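You operate a simulated robot arm through the tools that you are given. There is no shell and no other tool. Be economical: measure what you need, move in short steps, check, and stop when the job is done.

You run a simulated robot arm. Do the job below in one go: nothing can be reset, and whatever is moved stays where it is left.

## Task
Fetch the yellow chain link and set it on the grey sprocket.

It is judged by the outcome, as a careful person would: the job done as asked, and still so three seconds after it is handed in. It fails if anything else is knocked over, pushed out of place, dropped, spilled or broken.

## Robot
A 7-joint arm with a two-finger parallel gripper, fixed in place. Base frame: the origin is at the foot of the arm, x ahead of it, y to its left, z up; the work surface is at about z = 0. Readings come in cm, degrees, newtons and seconds.
With the tool pointing down near the work surface it reaches from about 24 to 62 cm from the base axis. Its first joint turns from -66.0 to 66.0 degrees. Payload 2.6 kg.
The TCP is the grasp point between the finger pads, 3 cm short of the fingertips. In the tool frame z runs along the fingers and y along their closing line. The gripper opens to 9.4 cm. The fingers are 2.8 cm wide and 1 cm thick; the gripper's body (5 by 9.6 cm) begins 5.5 cm behind the TCP.
Orientation is that of the tool frame in the base frame, as a unit quaternion [x, y, z, w]. With the fingers straight down and closing along the base's y, the tool's x points along the base's -x, its y along +y and its z along -z.

## Interface
- The arm moves only by the tool play_rows. Its argument "rows" is a list of rows, each an object of numbers (a shift or turn left out is 0, a gripper value left out holds the last): "fingers": the closure, from 0 (fully open) to 1 (shut); "tx", "ty", "tz": the shift along the tool's x, y, z in units of 200 mm (1.0 is 200 mm); "rx", "ry", "rz": the turn, a rotation vector about the tool's x, y, z in units of 120 degrees (1.0 is 120 degrees). In form: [{"fingers": .., "tx": .., "ty": .., "tz": .., "rx": .., "ry": .., "rz": ..}, ...]. A call has 1 to 12 rows; each row is the pose to reach, as a shift and turn from the pose commanded when the call began, along the tool's axes at that moment. A call with a number of a shift or a turn outside -1 to 1 is refused whole. Each row takes 0.2 s and may step no farther than 5 cm and 8.6 degrees from the row before; otherwise, or with a gripper value out of range, the whole call is refused. A pose out of reach is approached as far as the arm can. The call stops where the force on the tool passes 40 N (or 10 N more than at its start, if that is more) or the arm is blocked; 0.2 s more then pass. Each finger travels about 7.2 cm/s and halts on what it meets, pressing with about 40 N; the grip force reading is that of the motor and also rises with nothing between the fingers. The clock runs only during rows and for 0.2 s after the last one: add rows that repeat a pose to give the fingers time. It gives the time, the measured TCP pose, the force on the tool (base axes), the opening and the grip force at its end, in the units of the frame above (readings bear some noise), and new pictures: "show" is both (left out), scene, wrist or none.
- Cameras (640 x 400 px; columns grow to the right, rows downward): "scene" is fixed at [2.76, 42.7, 56.43]; the picture's right is [-0.82, -0.57, 0.00], its down [-0.33, 0.48, -0.82] and it looks along [0.46, -0.67, -0.58] (base axes); focal length 322 px, centre (320, 200). "wrist" rides on the gripper at [7.6, 1.4, -10.2] in the tool frame; the picture's right is [-0.18, 0.98, 0.00], its down [-0.75, -0.14, -0.64] and it looks along [-0.63, -0.12, 0.77] (tool axes); focal length 243 px, centre (320, 200). There is no depth. A picture from a camera that has moved, and an enlarged one, comes with that camera's place and axes in the base frame and with its lens.
- zoom(camera, box): a new picture of the part [left, top, right, bottom] of that camera's present view, enlarged. The clock stands still meanwhile.
- sign_off(): hands the job in; it is judged then, once.

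Go step by step. Nothing tells you positions but the pictures and the camera data: compare them with the known pose of the tool, close in by small moves and look again before you grip or let go. The budget is 90 turns and 170 pictures, counting those below and the enlarged ones. Unless the task says otherwise, let go and move clear before handing in, and close with one line.

The tools are called after ">>>" as name(argument=value, ...) on one line, values as JSON. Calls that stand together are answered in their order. play_rows: Moves the arm, as the interface text tells. Its arguments: {"type":"object","properties":{"rows":{"type":"array"},"show":{"type":"string","enum":["both","scene","wrist","none"]}},"required":["rows"]} The other tools are called the same way: zoom (camera, box) takes an enlarged picture of a part of a camera's view; sign_off () hands the job in.

At the start:

```text
time_s: 0.0
tcp_pos: [43.49, 4.55, 29.66]
tcp_rot: [0.0, 1.0, 0.0, -0.001]
contact_force: [-0.2, 0.1, 0.5]
width: 9.4
grasp_force: 0.0
```

scene: 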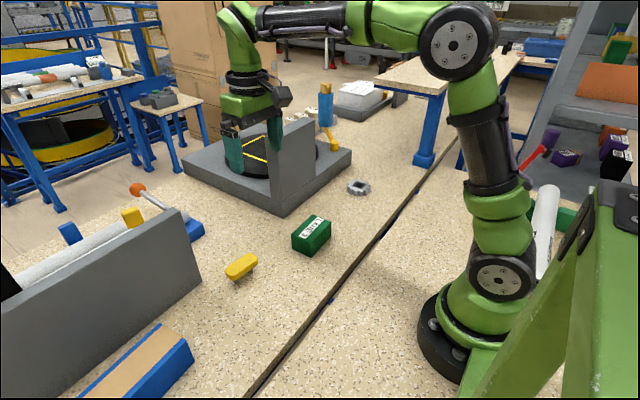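
wrist: 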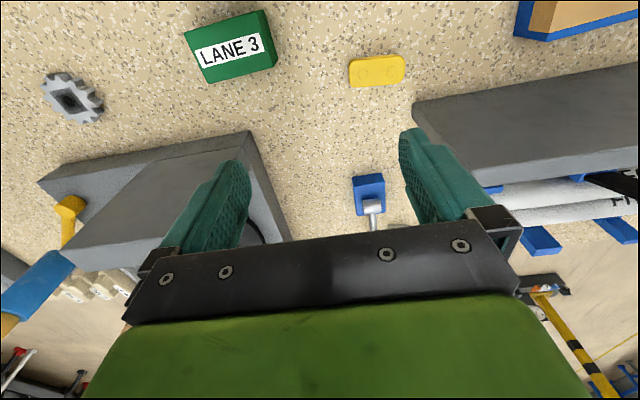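

The yellow link looks to be near (46, 11) and the grey toothed sprocket near (41, -34). I'll enlarge both before moving.

>>> zoom(camera="scene", box=[190, 220, 350, 320])

>>> zoom(camera="scene", box=[180, 70, 420, 220])

>>> zoom(camera="wrist", box=[300, 20, 460, 120])

>>> zoom(camera="wrist", box=[0, 40, 160, 140])

```text
4.00 times, centred on (270, 270) of scene
camera zoom: at [2.76, 42.7, 56.43], right [-0.82, -0.57, 0.0], down [-0.33, 0.48, -0.82], along [0.46, -0.67, -0.58], focal length 1288 px, centre (520, -80)
```

zoom: 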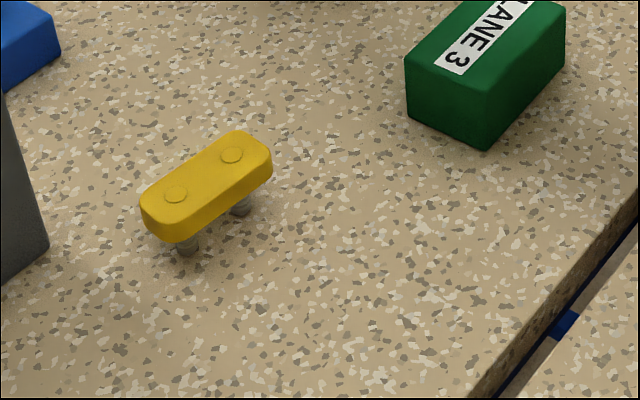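

```text
2.67 times, centred on (300, 145) of scene
camera zoom: at [2.76, 42.7, 56.43], right [-0.82, -0.57, 0.0], down [-0.33, 0.48, -0.82], along [0.46, -0.67, -0.58], focal length 859 px, centre (373, 347)
```

zoom: 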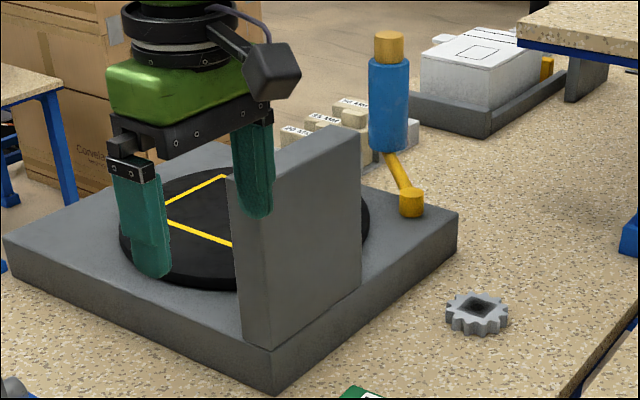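

```text
4.00 times, centred on (380, 70) of wrist
camera zoom: at [36.01, 5.86, 39.86], right [0.18, 0.98, 0.0], down [0.75, -0.14, 0.64], along [0.63, -0.12, -0.77], focal length 970 px, centre (80, 720)
```

zoom: 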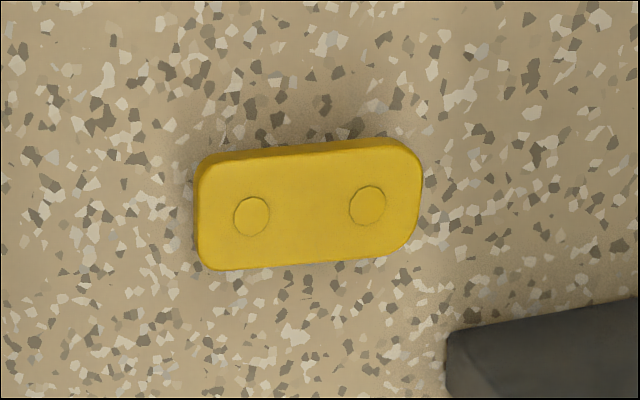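

```text
4.00 times, centred on (80, 90) of wrist
camera zoom: at [36.01, 5.86, 39.86], right [0.18, 0.98, 0.0], down [0.75, -0.14, 0.64], along [0.63, -0.12, -0.77], focal length 970 px, centre (1280, 640)
```

zoom: 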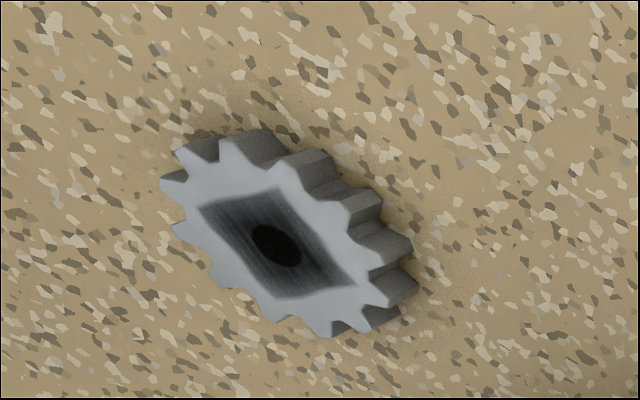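

The link is a plate standing on two pins, about 7.5 cm long with its top at z ≈ 3.7. The sprocket has teeth and a dark centre, so I'll fly over it for a closer look, which decides how to grip the link.

>>> play_rows(rows=[{"tx": 0.05, "ty": -0.2}, {"tx": 0.1, "ty": -0.4}, {"tx": 0.15, "ty": -0.6}, {"tx": 0.2, "ty": -0.8}, {"tx": 0.25, "ty": -0.98}], show="none")

>>> play_rows(rows=[{"tx": 0.0, "ty": -0.2}, {"ty": -0.4, "tz": 0.1}, {"ty": -0.6, "tz": 0.2}, {"ty": -0.8, "tz": 0.3}, {"ty": -0.9, "tz": 0.4}])

>>> zoom(camera="wrist", box=[240, 50, 400, 150])

```text
time_s: 1.2
tcp_pos: [38.65, -15.17, 29.79]
tcp_rot: [0.0, 1.0, 0.001, 0.0]
contact_force: [0.1, 0.2, 0.5]
width: 9.37
grasp_force: 0.0
```

```text
time_s: 2.4
tcp_pos: [38.48, -33.1, 21.47]
tcp_rot: [0.0, 1.0, 0.0, 0.0]
contact_force: [0.1, 0.7, -0.4]
width: 9.39
grasp_force: 0.0
camera wrist: at [30.93, -31.69, 31.74], right [0.18, 0.98, 0.0], down [0.75, -0.14, 0.64], along [0.63, -0.12, -0.77], focal length 243 px, centre (320, 200)
```

scene: 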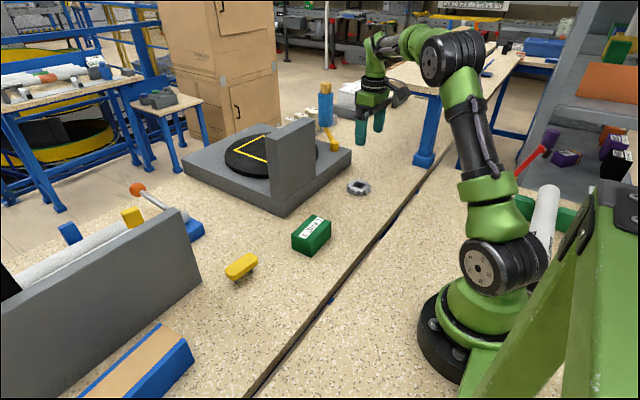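
wrist: 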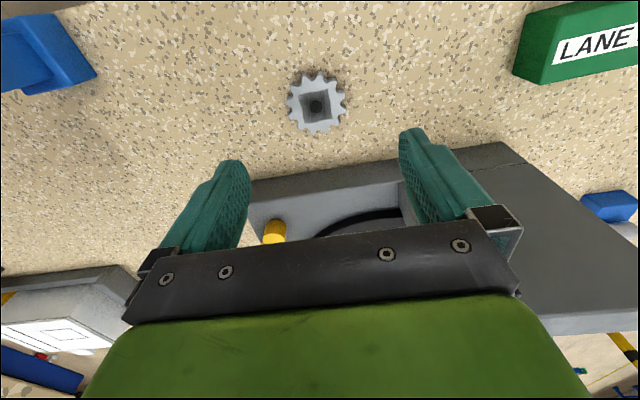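

```text
4.00 times, centred on (320, 100) of wrist
camera zoom: at [30.93, -31.69, 31.74], right [0.18, 0.98, 0.0], down [0.75, -0.14, 0.64], along [0.63, -0.12, -0.77], focal length 970 px, centre (320, 600)
```

zoom: 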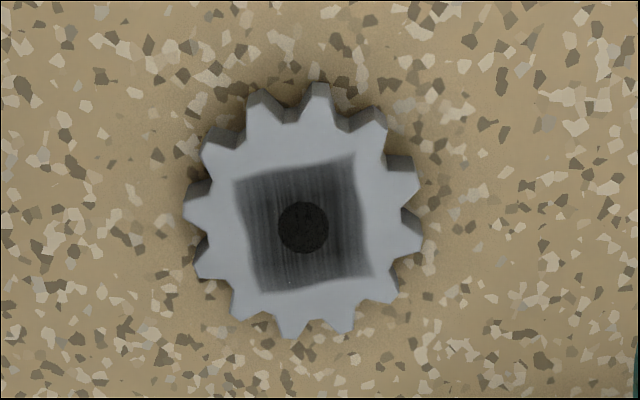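

The sprocket centre is about (40.9, -34.1), its radius about 3.5 cm, and its centre square lines up with the base axes. I'll check its thickness in the scene view.

>>> zoom(camera="scene", box=[327, 167, 391, 207])

>>> zoom(camera="scene", box=[210, 245, 274, 285])

```text
10.00 times, centred on (359, 187) of scene
camera zoom: at [2.76, 42.7, 56.43], right [-0.82, -0.57, 0.0], down [-0.33, 0.48, -0.82], along [0.46, -0.67, -0.58], focal length 3220 px, centre (-70, 330)
```

zoom: 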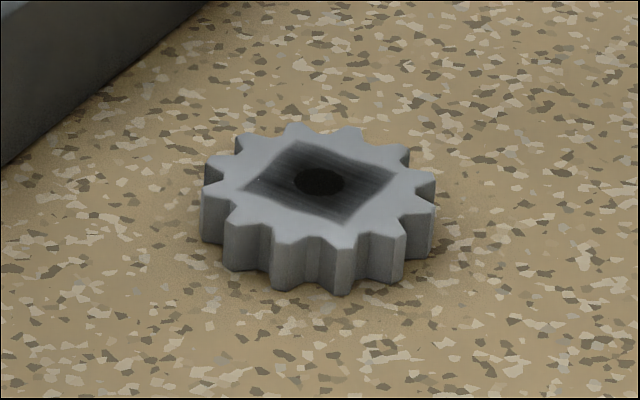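

```text
10.00 times, centred on (242, 265) of scene
camera zoom: at [2.76, 42.7, 56.43], right [-0.82, -0.57, 0.0], down [-0.33, 0.48, -0.82], along [0.46, -0.67, -0.58], focal length 3220 px, centre (1100, -450)
```

zoom: 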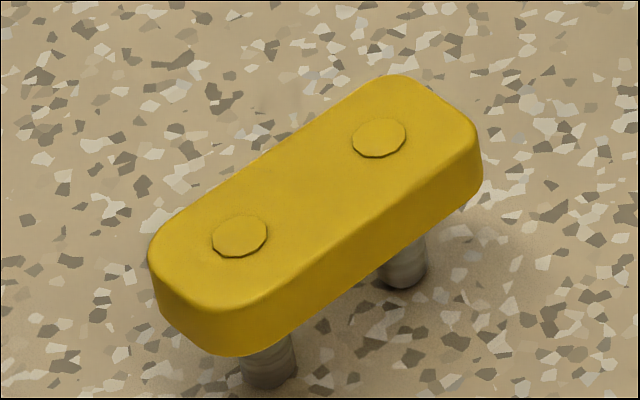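

The sprocket is about 1.8 cm thick with a flat top; the dark square looks like surface marking only. The link's pins are about 3.8 cm apart, so it can stand centred on top. I'll go back over the link near (45.1, 11.7), yaw about 6°, and check from above.

>>> play_rows(rows=[{"ty": 0.15, "tz": -0.2}, {"ty": 0.39, "tz": -0.2}, {"ty": 0.63, "tz": -0.2}, {"ty": 0.87, "tz": -0.2}, {"ty": 0.98, "tz": -0.2}], show="none")

>>> play_rows(rows=[{"ty": 0.24}, {"ty": 0.48}, {"tx": -0.1, "ty": 0.7}, {"tx": -0.2, "ty": 0.9}, {"tx": -0.325, "ty": 0.98}], show="none")

>>> play_rows(rows=[{"ty": 0.15, "tz": 0.15, "rz": 0.05}, {"ty": 0.28, "tz": 0.35, "rz": 0.05}, {"ty": 0.28, "tz": 0.5, "rz": 0.05}])

```text
time_s: 3.6
tcp_pos: [38.6, -13.52, 25.62]
tcp_rot: [0.001, 1.0, 0.001, 0.0]
contact_force: [-0.3, 0.7, -0.3]
width: 9.4
grasp_force: 0.0
```

```text
time_s: 4.8
tcp_pos: [45.12, 6.28, 25.85]
tcp_rot: [0.0, 1.0, 0.0, 0.0]
contact_force: [-0.5, -0.5, -0.3]
width: 9.37
grasp_force: 0.0
```

```text
time_s: 5.6
tcp_pos: [45.12, 11.82, 15.66]
tcp_rot: [0.053, 0.999, 0.001, 0.001]
contact_force: [-0.3, -0.8, -0.1]
width: 9.41
grasp_force: 0.1
camera wrist: at [37.71, 13.93, 25.88], right [0.29, 0.96, 0.0], down [0.73, -0.22, 0.64], along [0.62, -0.18, -0.77], focal length 243 px, centre (320, 200)
```

scene: 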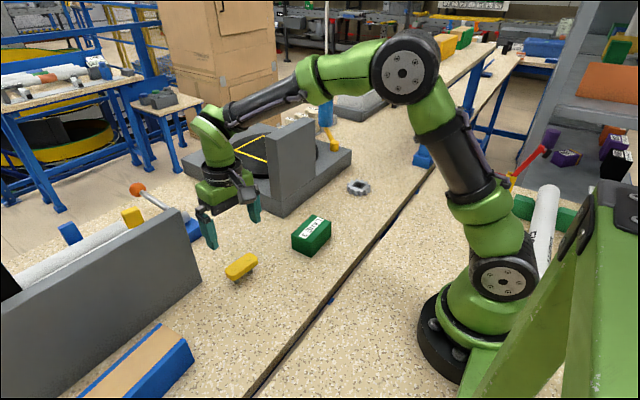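
wrist: 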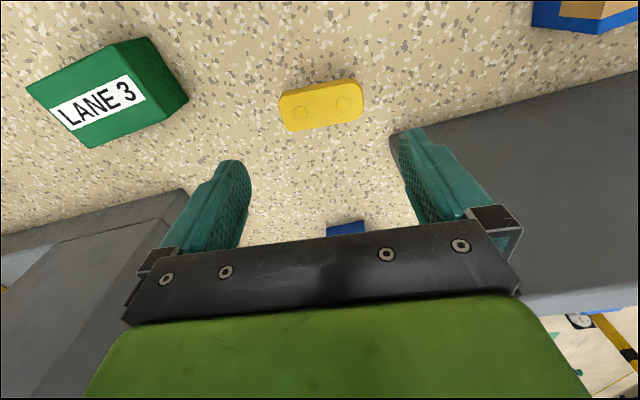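

The link lies between the fingers and the yaw matches. I'll enlarge the view to fix the centre.

>>> zoom(camera="wrist", box=[240, 55, 400, 155])

```text
4.00 times, centred on (320, 105) of wrist
camera zoom: at [37.71, 13.93, 25.88], right [0.29, 0.96, 0.0], down [0.73, -0.22, 0.64], along [0.62, -0.18, -0.77], focal length 970 px, centre (320, 580)
```

zoom: 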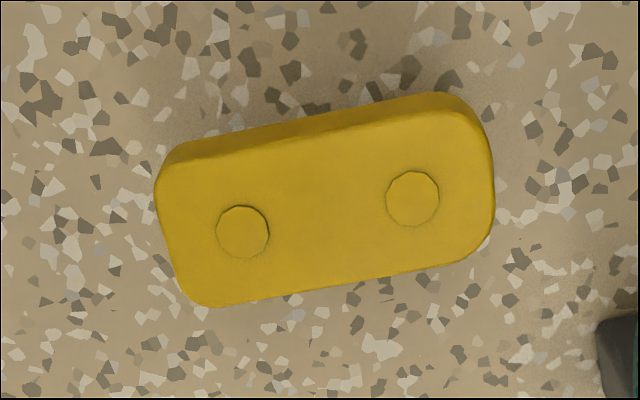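

The link centre is (45.3, 11.95). I'll lower part way, check that the fingers straddle the ends, then go on.

>>> play_rows(rows=[{"tx": -0.01, "ty": 0.006, "tz": 0.2}, {"tx": -0.01, "ty": 0.006, "tz": 0.4}, {"tx": -0.01, "ty": 0.006, "tz": 0.4}])

>>> zoom(camera="scene", box=[180, 200, 308, 280])

```text
time_s: 6.4
tcp_pos: [45.4, 11.88, 7.51]
tcp_rot: [0.053, 0.999, -0.001, 0.0]
contact_force: [-0.2, 0.2, 0.7]
width: 9.42
grasp_force: 0.2
camera wrist: at [38.05, 14.08, 17.72], right [0.29, 0.96, 0.0], down [0.73, -0.22, 0.64], along [0.62, -0.18, -0.77], focal length 243 px, centre (320, 200)
```

scene: 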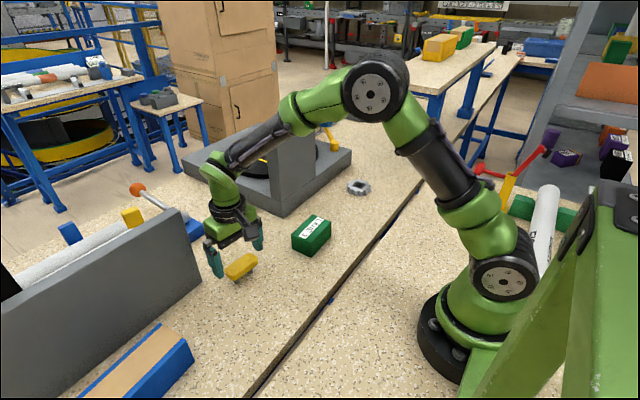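
wrist: 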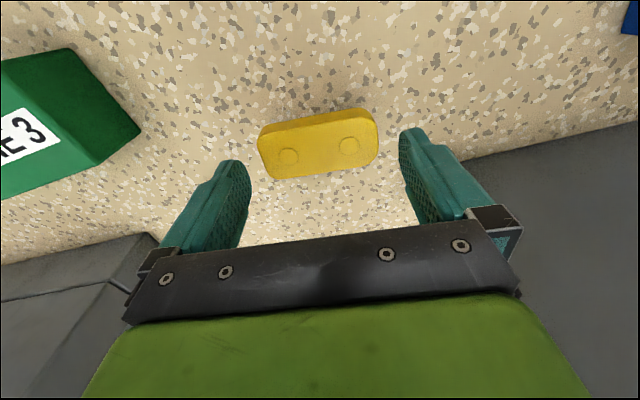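

```text
5.00 times, centred on (244, 240) of scene
camera zoom: at [2.76, 42.7, 56.43], right [-0.82, -0.57, 0.0], down [-0.33, 0.48, -0.82], along [0.46, -0.67, -0.58], focal length 1610 px, centre (700, 0)
```

zoom: 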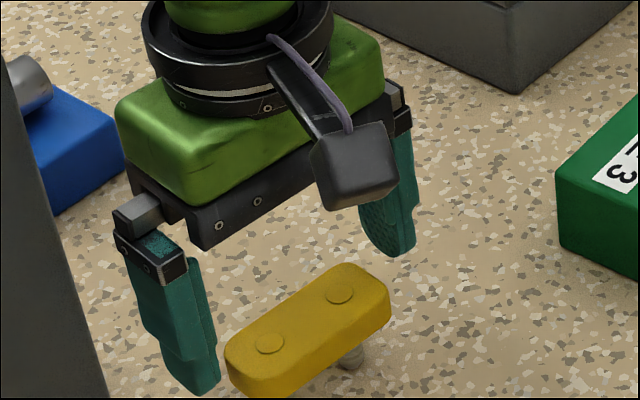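

The fingers are centred on the link to within 1 mm. I'll lower to z ≈ 4 and look before closing.

>>> play_rows(rows=[{"tz": 0.1}, {"tz": 0.175}, {"tz": 0.175}])

>>> zoom(camera="scene", box=[180, 210, 308, 290])

```text
time_s: 7.2
tcp_pos: [45.36, 11.91, 3.99]
tcp_rot: [0.053, 0.999, 0.0, 0.001]
contact_force: [0.7, -0.2, 0.2]
width: 9.41
grasp_force: 0.1
camera wrist: at [37.92, 14.02, 14.34], right [0.29, 0.96, 0.0], down [0.73, -0.22, 0.64], along [0.62, -0.18, -0.77], focal length 243 px, centre (320, 200)
```

scene: 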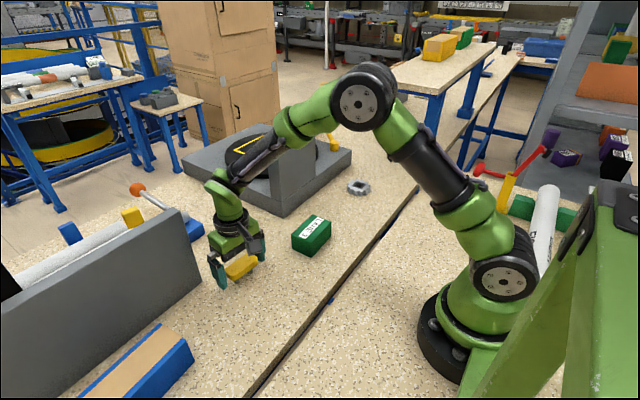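
wrist: 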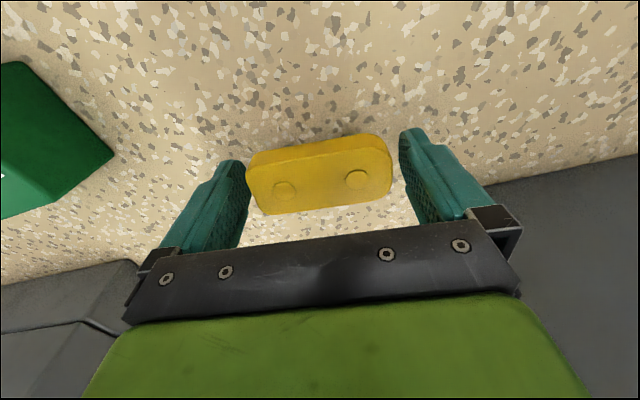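

```text
5.00 times, centred on (244, 250) of scene
camera zoom: at [2.76, 42.7, 56.43], right [-0.82, -0.57, 0.0], down [-0.33, 0.48, -0.82], along [0.46, -0.67, -0.58], focal length 1610 px, centre (700, -50)
```

zoom: 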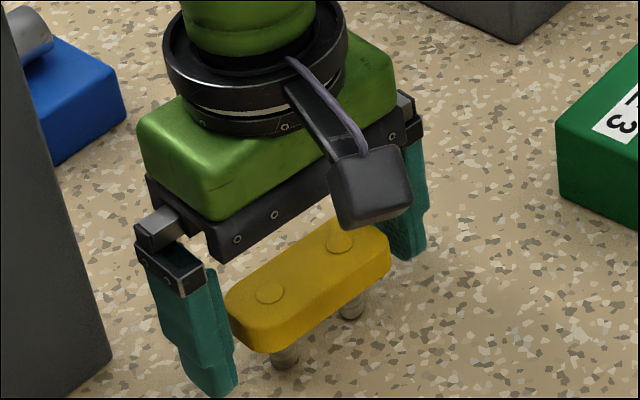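

The link sits squarely between the fingers. I'll close gently in place.

>>> play_rows(rows=[{"fingers": 0.1}, {"fingers": 0.2}, {"fingers": 0.3}, {"fingers": 0.4}, {"fingers": 0.4}])

```text
time_s: 8.4
tcp_pos: [45.27, 11.9, 4.13]
tcp_rot: [0.052, 0.999, 0.001, 0.0]
contact_force: [-0.4, 0.2, -0.2]
width: 7.71
grasp_force: 40.1
camera wrist: at [37.92, 14.02, 14.35], right [0.29, 0.96, 0.0], down [0.73, -0.22, 0.64], along [0.62, -0.18, -0.77], focal length 243 px, centre (320, 200)
```

scene: 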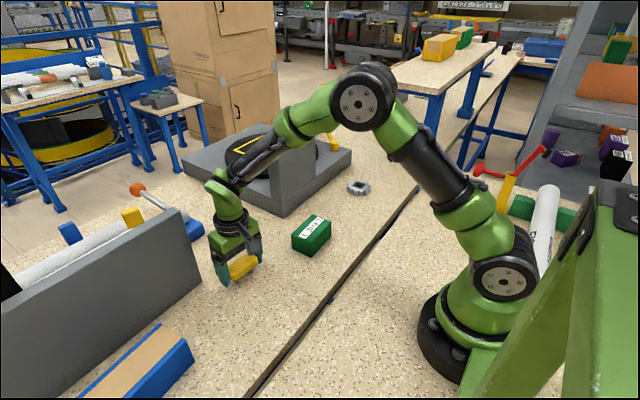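
wrist: 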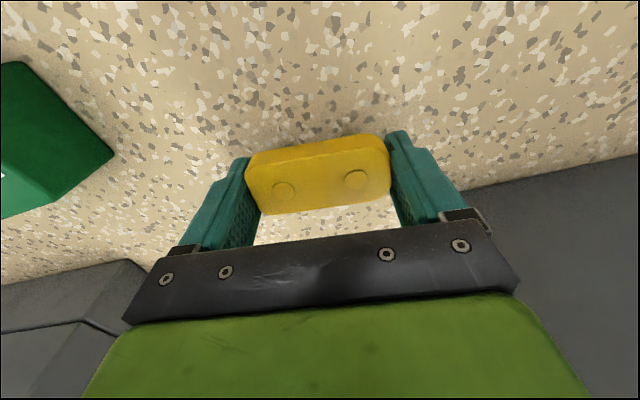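

The link is gripped at 7.7 cm width. I'll lift it and undo the yaw.

>>> play_rows(rows=[{"tz": -0.1}, {"tz": -0.3}, {"tz": -0.5}, {"tz": -0.7}, {"tz": -0.8, "rz": -0.05}, {"tz": -0.8, "rz": -0.05}])

```text
time_s: 9.8
tcp_pos: [45.43, 11.77, 20.29]
tcp_rot: [0.0, 1.0, 0.0, 0.0]
contact_force: [-0.7, 0.9, -1.3]
width: 7.72
grasp_force: 39.5
camera wrist: at [37.8, 13.12, 30.5], right [0.18, 0.98, 0.0], down [0.75, -0.14, 0.64], along [0.63, -0.12, -0.77], focal length 243 px, centre (320, 200)
```

scene: 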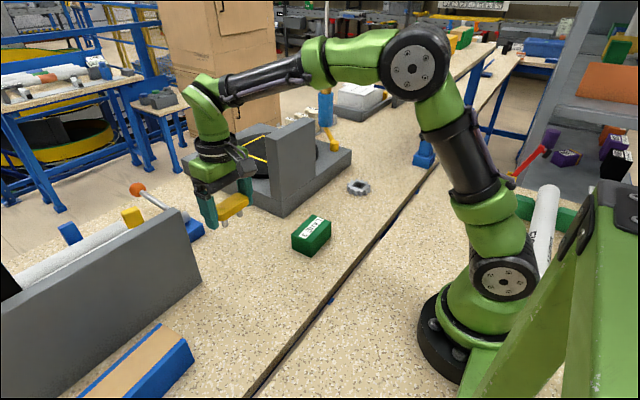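
wrist: 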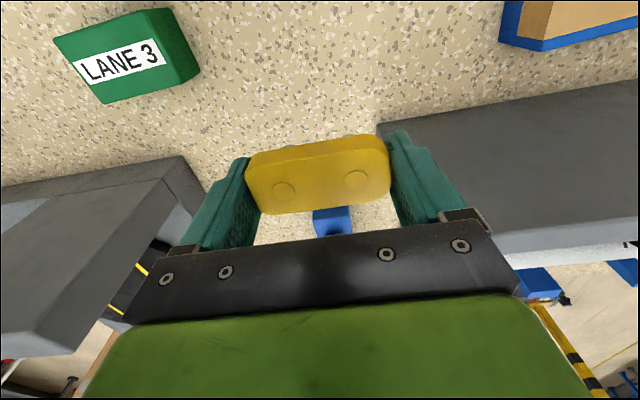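

The link is held centred. I'll carry it toward the sprocket at z ≈ 20, staying near x = 41, clear of the grey wall.

>>> play_rows(rows=[{"tx": 0.1, "ty": -0.1}, {"tx": 0.2, "ty": -0.3}, {"tx": 0.226, "ty": -0.52}, {"tx": 0.226, "ty": -0.75}, {"tx": 0.226, "ty": -0.98}], show="none")

>>> play_rows(rows=[{"ty": -0.2}, {"ty": -0.4}, {"ty": -0.6}, {"ty": -0.8}, {"ty": -0.98}], show="none")

>>> play_rows(rows=[{"ty": -0.15}, {"ty": -0.3, "tz": 0.1}, {"ty": -0.335, "tz": 0.3}, {"ty": -0.335, "tz": 0.4}, {"ty": -0.335, "tz": 0.4}])

>>> zoom(camera="scene", box=[295, 120, 423, 200])

>>> zoom(camera="wrist", box=[240, 50, 400, 250])

```text
time_s: 11.0
tcp_pos: [40.62, -7.64, 20.31]
tcp_rot: [0.0, 1.0, 0.0, 0.0]
contact_force: [0.1, -0.2, -1.8]
width: 7.71
grasp_force: 40.2
```

```text
time_s: 12.2
tcp_pos: [40.82, -27.59, 20.17]
tcp_rot: [0.0, 1.0, 0.001, 0.0]
contact_force: [0.2, -0.2, -0.5]
width: 7.71
grasp_force: 40.2
```

```text
time_s: 13.4
tcp_pos: [40.69, -34.15, 12.11]
tcp_rot: [0.0, 1.0, 0.0, 0.0]
contact_force: [-1.0, -0.3, -1.3]
width: 7.73
grasp_force: 40.7
camera wrist: at [33.1, -32.83, 22.25], right [0.18, 0.98, 0.0], down [0.75, -0.14, 0.64], along [0.63, -0.12, -0.77], focal length 243 px, centre (320, 200)
```

scene: 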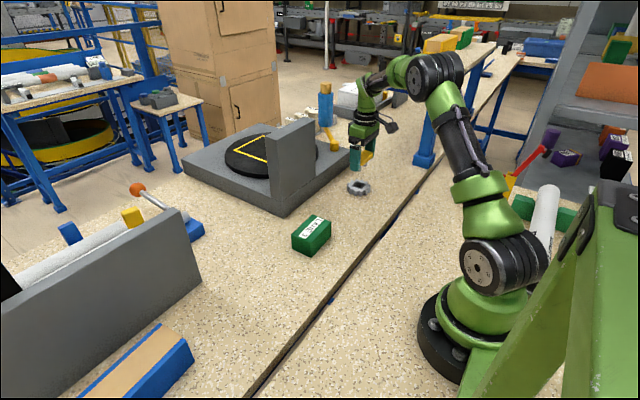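
wrist: 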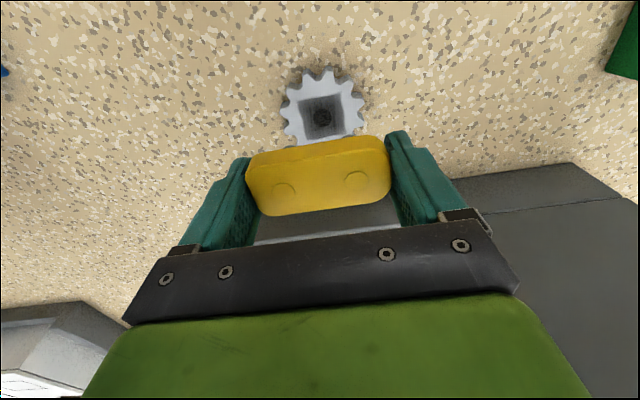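

```text
5.00 times, centred on (359, 160) of scene
camera zoom: at [2.76, 42.7, 56.43], right [-0.82, -0.57, 0.0], down [-0.33, 0.48, -0.82], along [0.46, -0.67, -0.58], focal length 1610 px, centre (125, 400)
```

zoom: 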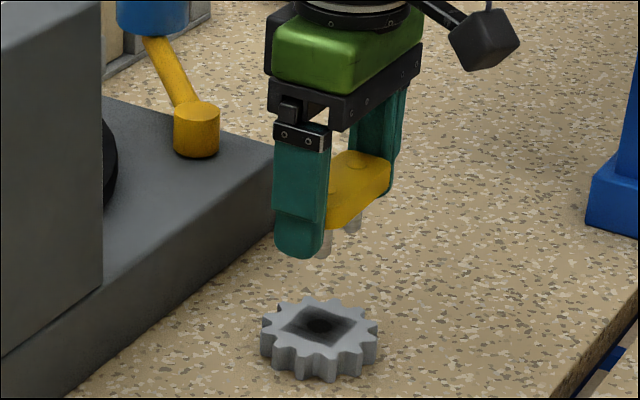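

```text
2.00 times, centred on (320, 150) of wrist
camera zoom: at [33.1, -32.83, 22.25], right [0.18, 0.98, 0.0], down [0.75, -0.14, 0.64], along [0.63, -0.12, -0.77], focal length 485 px, centre (320, 300)
```

zoom: 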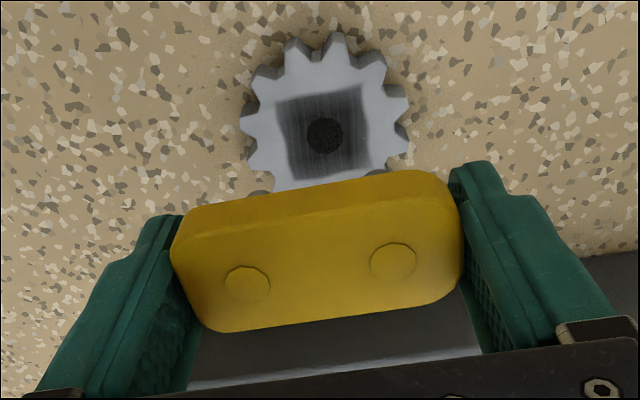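

The link is above the sprocket, centred within about 1–2 mm. I'll lower to about 1 cm above contact and check.

>>> play_rows(rows=[{"tx": -0.006, "ty": 0.003, "tz": 0.1}, {"tx": -0.006, "ty": 0.003, "tz": 0.2}, {"tx": -0.006, "ty": 0.003, "tz": 0.26}, {"tx": -0.006, "ty": 0.003, "tz": 0.26}])

>>> zoom(camera="scene", box=[327, 157, 391, 197])

```text
time_s: 14.4
tcp_pos: [40.99, -33.97, 6.97]
tcp_rot: [0.0, 1.0, 0.001, 0.001]
contact_force: [0.7, 0.5, -1.9]
width: 7.69
grasp_force: 40.2
camera wrist: at [33.35, -32.66, 17.13], right [0.18, 0.98, 0.0], down [0.75, -0.14, 0.64], along [0.63, -0.12, -0.77], focal length 243 px, centre (320, 200)
```

scene: 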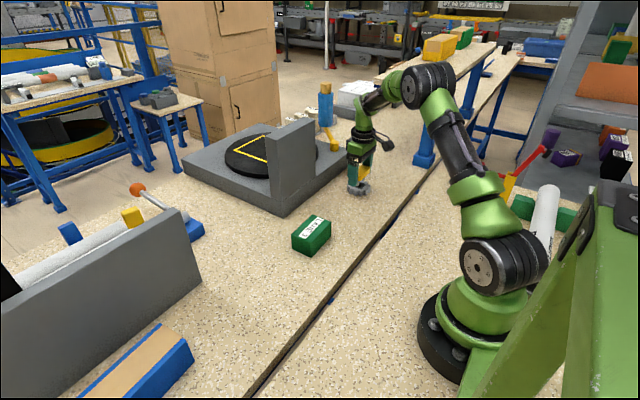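
wrist: 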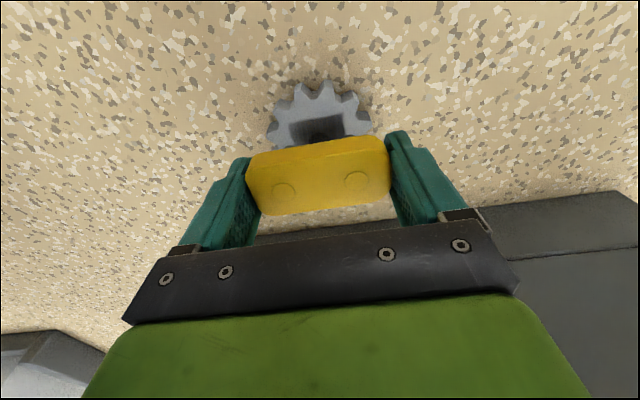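

```text
10.00 times, centred on (359, 177) of scene
camera zoom: at [2.76, 42.7, 56.43], right [-0.82, -0.57, 0.0], down [-0.33, 0.48, -0.82], along [0.46, -0.67, -0.58], focal length 3220 px, centre (-70, 430)
```

zoom: 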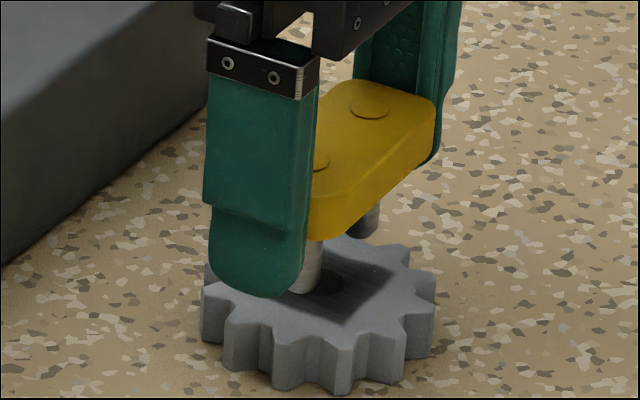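

The link looks about right, but the near pin may be a few mm off. I'll enlarge further to measure it before the final descent.

>>> zoom(camera="scene", box=[344, 174, 376, 194])

>>> zoom(camera="wrist", box=[240, 65, 400, 165])

```text
16.00 times, centred on (360, 184) of scene
camera zoom: at [2.76, 42.7, 56.43], right [-0.82, -0.57, 0.0], down [-0.33, 0.48, -0.82], along [0.46, -0.67, -0.58], focal length 5152 px, centre (-320, 456)
```

zoom: 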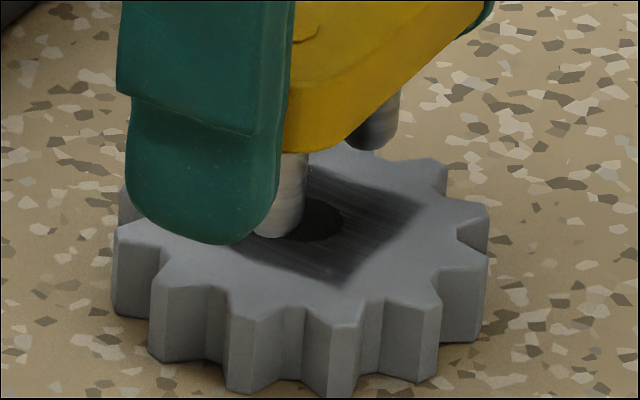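

```text
4.00 times, centred on (320, 115) of wrist
camera zoom: at [33.35, -32.66, 17.13], right [0.18, 0.98, 0.0], down [0.75, -0.14, 0.64], along [0.63, -0.12, -0.77], focal length 970 px, centre (320, 540)
```

zoom: 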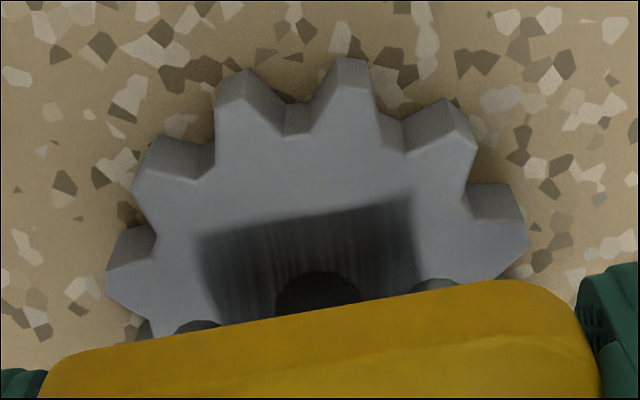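

The pins are about 3 mm short in x compared with the sprocket centre. I'll correct that and lower almost to contact.

>>> play_rows(rows=[{"tx": -0.014}, {"tx": -0.014, "tz": 0.02}, {"tx": -0.014, "tz": 0.04}, {"tx": -0.014, "tz": 0.047}], show="wrist")

>>> zoom(camera="scene", box=[344, 174, 376, 194])

>>> zoom(camera="wrist", box=[240, 65, 400, 165])

```text
time_s: 15.4
tcp_pos: [41.34, -34.0, 6.08]
tcp_rot: [0.0, 1.0, 0.0, 0.0]
contact_force: [0.1, -0.5, -0.7]
width: 7.71
grasp_force: 40.1
camera wrist: at [33.61, -32.65, 16.24], right [0.19, 0.98, 0.0], down [0.75, -0.14, 0.64], along [0.63, -0.12, -0.77], focal length 243 px, centre (320, 200)
```

wrist: 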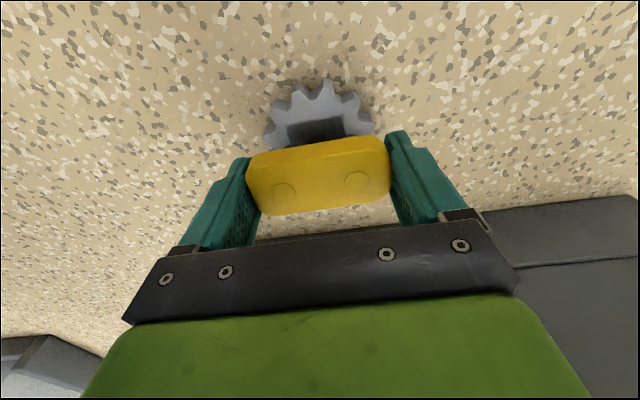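

```text
16.00 times, centred on (360, 184) of scene
camera zoom: at [2.76, 42.7, 56.43], right [-0.82, -0.57, 0.0], down [-0.33, 0.48, -0.82], along [0.46, -0.67, -0.58], focal length 5152 px, centre (-320, 456)
```

zoom: 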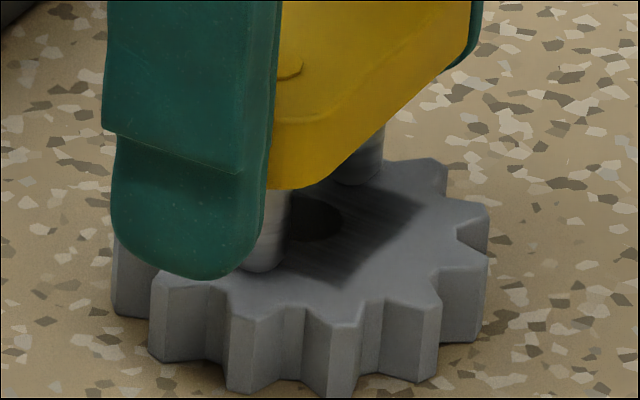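

```text
4.00 times, centred on (320, 115) of wrist
camera zoom: at [33.61, -32.65, 16.24], right [0.19, 0.98, 0.0], down [0.75, -0.14, 0.64], along [0.63, -0.12, -0.77], focal length 970 px, centre (320, 540)
```

zoom: 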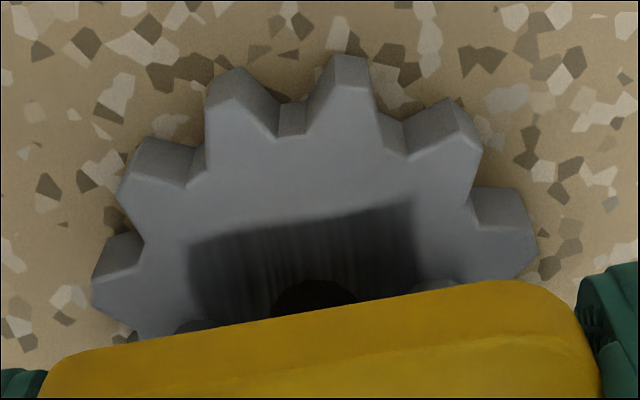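

The pins' midpoint is now within about 1.5 mm of the hub centre. I'll come down the last 2 mm in small steps.

>>> play_rows(rows=[{"tz": 0.004}, {"tz": 0.008}, {"tz": 0.011}, {"tz": 0.011}], show="none")

>>> zoom(camera="scene", box=[344, 174, 376, 194])

```text
time_s: 16.4
tcp_pos: [41.24, -34.06, 5.91]
tcp_rot: [0.001, 1.0, -0.002, 0.0]
contact_force: [-4.5, 4.5, 14.5]
width: 7.71
grasp_force: 39.8
```

```text
16.00 times, centred on (360, 184) of scene
camera zoom: at [2.75, 42.71, 56.43], right [-0.82, -0.57, 0.0], down [-0.33, 0.48, -0.82], along [0.46, -0.67, -0.58], focal length 5152 px, centre (-320, 456)
```

zoom: 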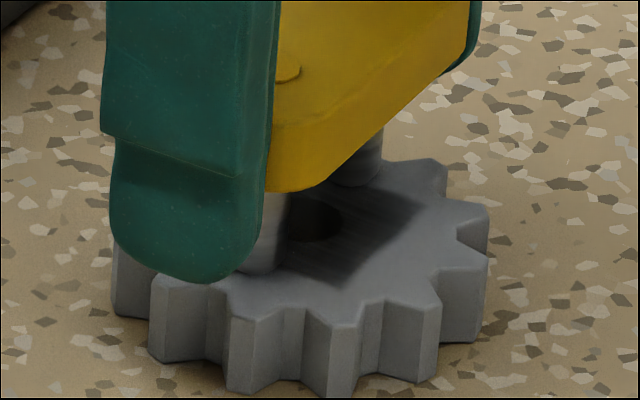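

The pins have touched down with about 14 N. I'll ease off slightly and open the fingers.

>>> play_rows(rows=[{"tz": -0.003}, {"tz": -0.003, "fingers": 0.1}, {"tz": -0.003, "fingers": 0.0}, {"tz": -0.003, "fingers": 0.0}, {"tz": -0.003, "fingers": 0.0}])

>>> zoom(camera="scene", box=[327, 157, 391, 197])

```text
time_s: 17.6
tcp_pos: [41.27, -34.05, 5.74]
tcp_rot: [-0.001, 1.0, 0.001, -0.001]
contact_force: [-0.5, -0.3, 0.2]
width: 9.43
grasp_force: 0.0
camera wrist: at [33.62, -32.68, 16.02], right [0.18, 0.98, 0.0], down [0.75, -0.14, 0.64], along [0.63, -0.12, -0.77], focal length 243 px, centre (320, 200)
```

scene: 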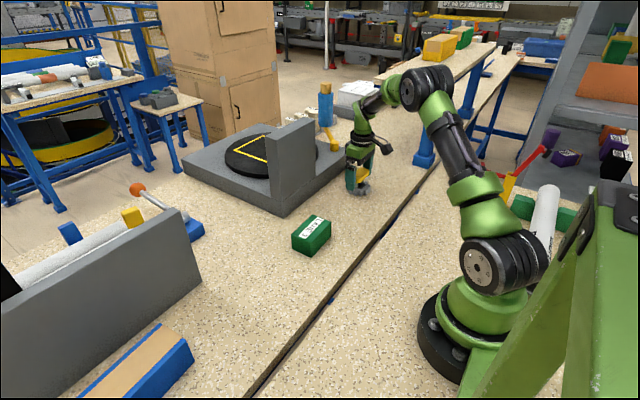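
wrist: 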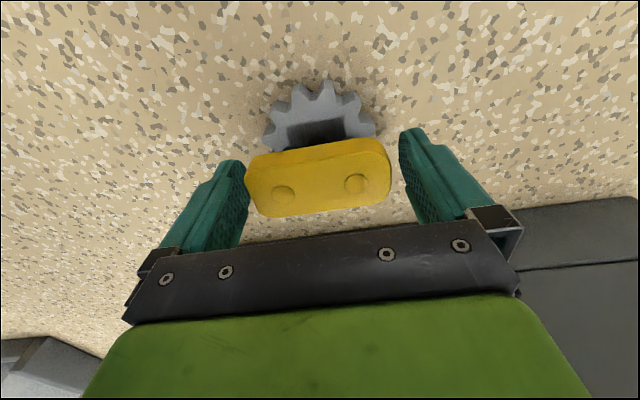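

```text
10.00 times, centred on (359, 177) of scene
camera zoom: at [2.76, 42.7, 56.43], right [-0.82, -0.57, 0.0], down [-0.33, 0.48, -0.82], along [0.46, -0.67, -0.58], focal length 3220 px, centre (-70, 430)
```

zoom: 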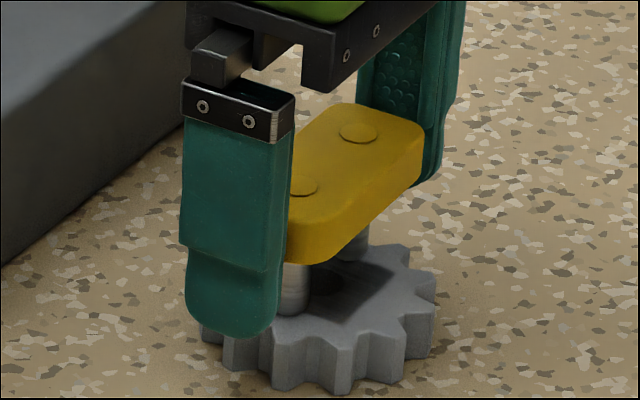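

The link stands on the sprocket and the fingers are clear. I'll rise straight up.

>>> play_rows(rows=[{"tz": -0.05}, {"tz": -0.15}, {"tz": -0.3}, {"tz": -0.5}, {"tz": -0.7}, {"tz": -0.8, "tx": 0.1}, {"tz": -0.8, "tx": 0.2}])

>>> zoom(camera="scene", box=[327, 157, 391, 197])

```text
time_s: 19.2
tcp_pos: [37.0, -34.14, 21.73]
tcp_rot: [-0.001, 1.0, 0.0, 0.0]
contact_force: [-0.6, 0.0, 0.4]
width: 9.38
grasp_force: 0.0
camera wrist: at [29.42, -32.71, 31.92], right [0.18, 0.98, 0.0], down [0.75, -0.14, 0.64], along [0.63, -0.12, -0.77], focal length 243 px, centre (320, 200)
```

scene: 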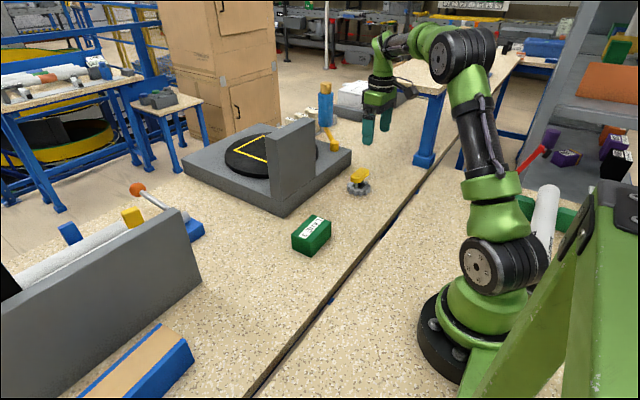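
wrist: 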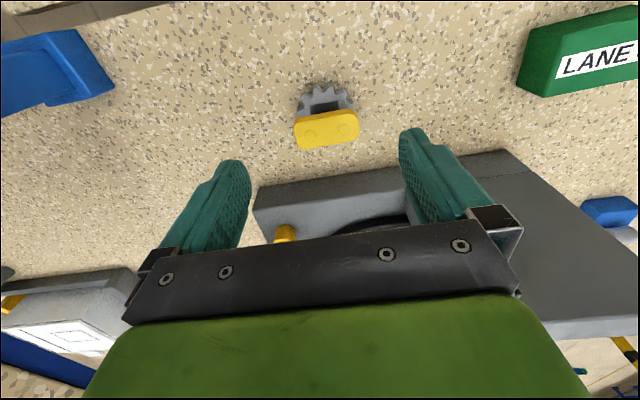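

```text
10.00 times, centred on (359, 177) of scene
camera zoom: at [2.76, 42.7, 56.43], right [-0.82, -0.57, 0.0], down [-0.33, 0.48, -0.82], along [0.46, -0.67, -0.58], focal length 3220 px, centre (-70, 430)
```

zoom: 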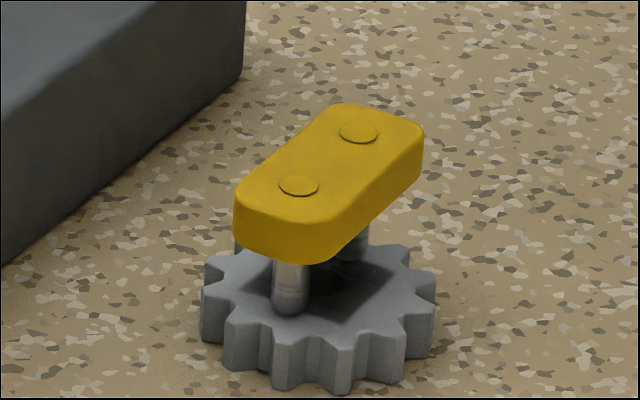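

The yellow link stands level and still on top of the grey sprocket. Nothing else has moved and the arm is clear, so I'm handing in.

>>> sign_off()

```text
The job is handed in.
```

The yellow chain link is standing upright on its two pins on top of the grey sprocket, close to centred; the gripper is open and clear, and nothing else was disturbed.
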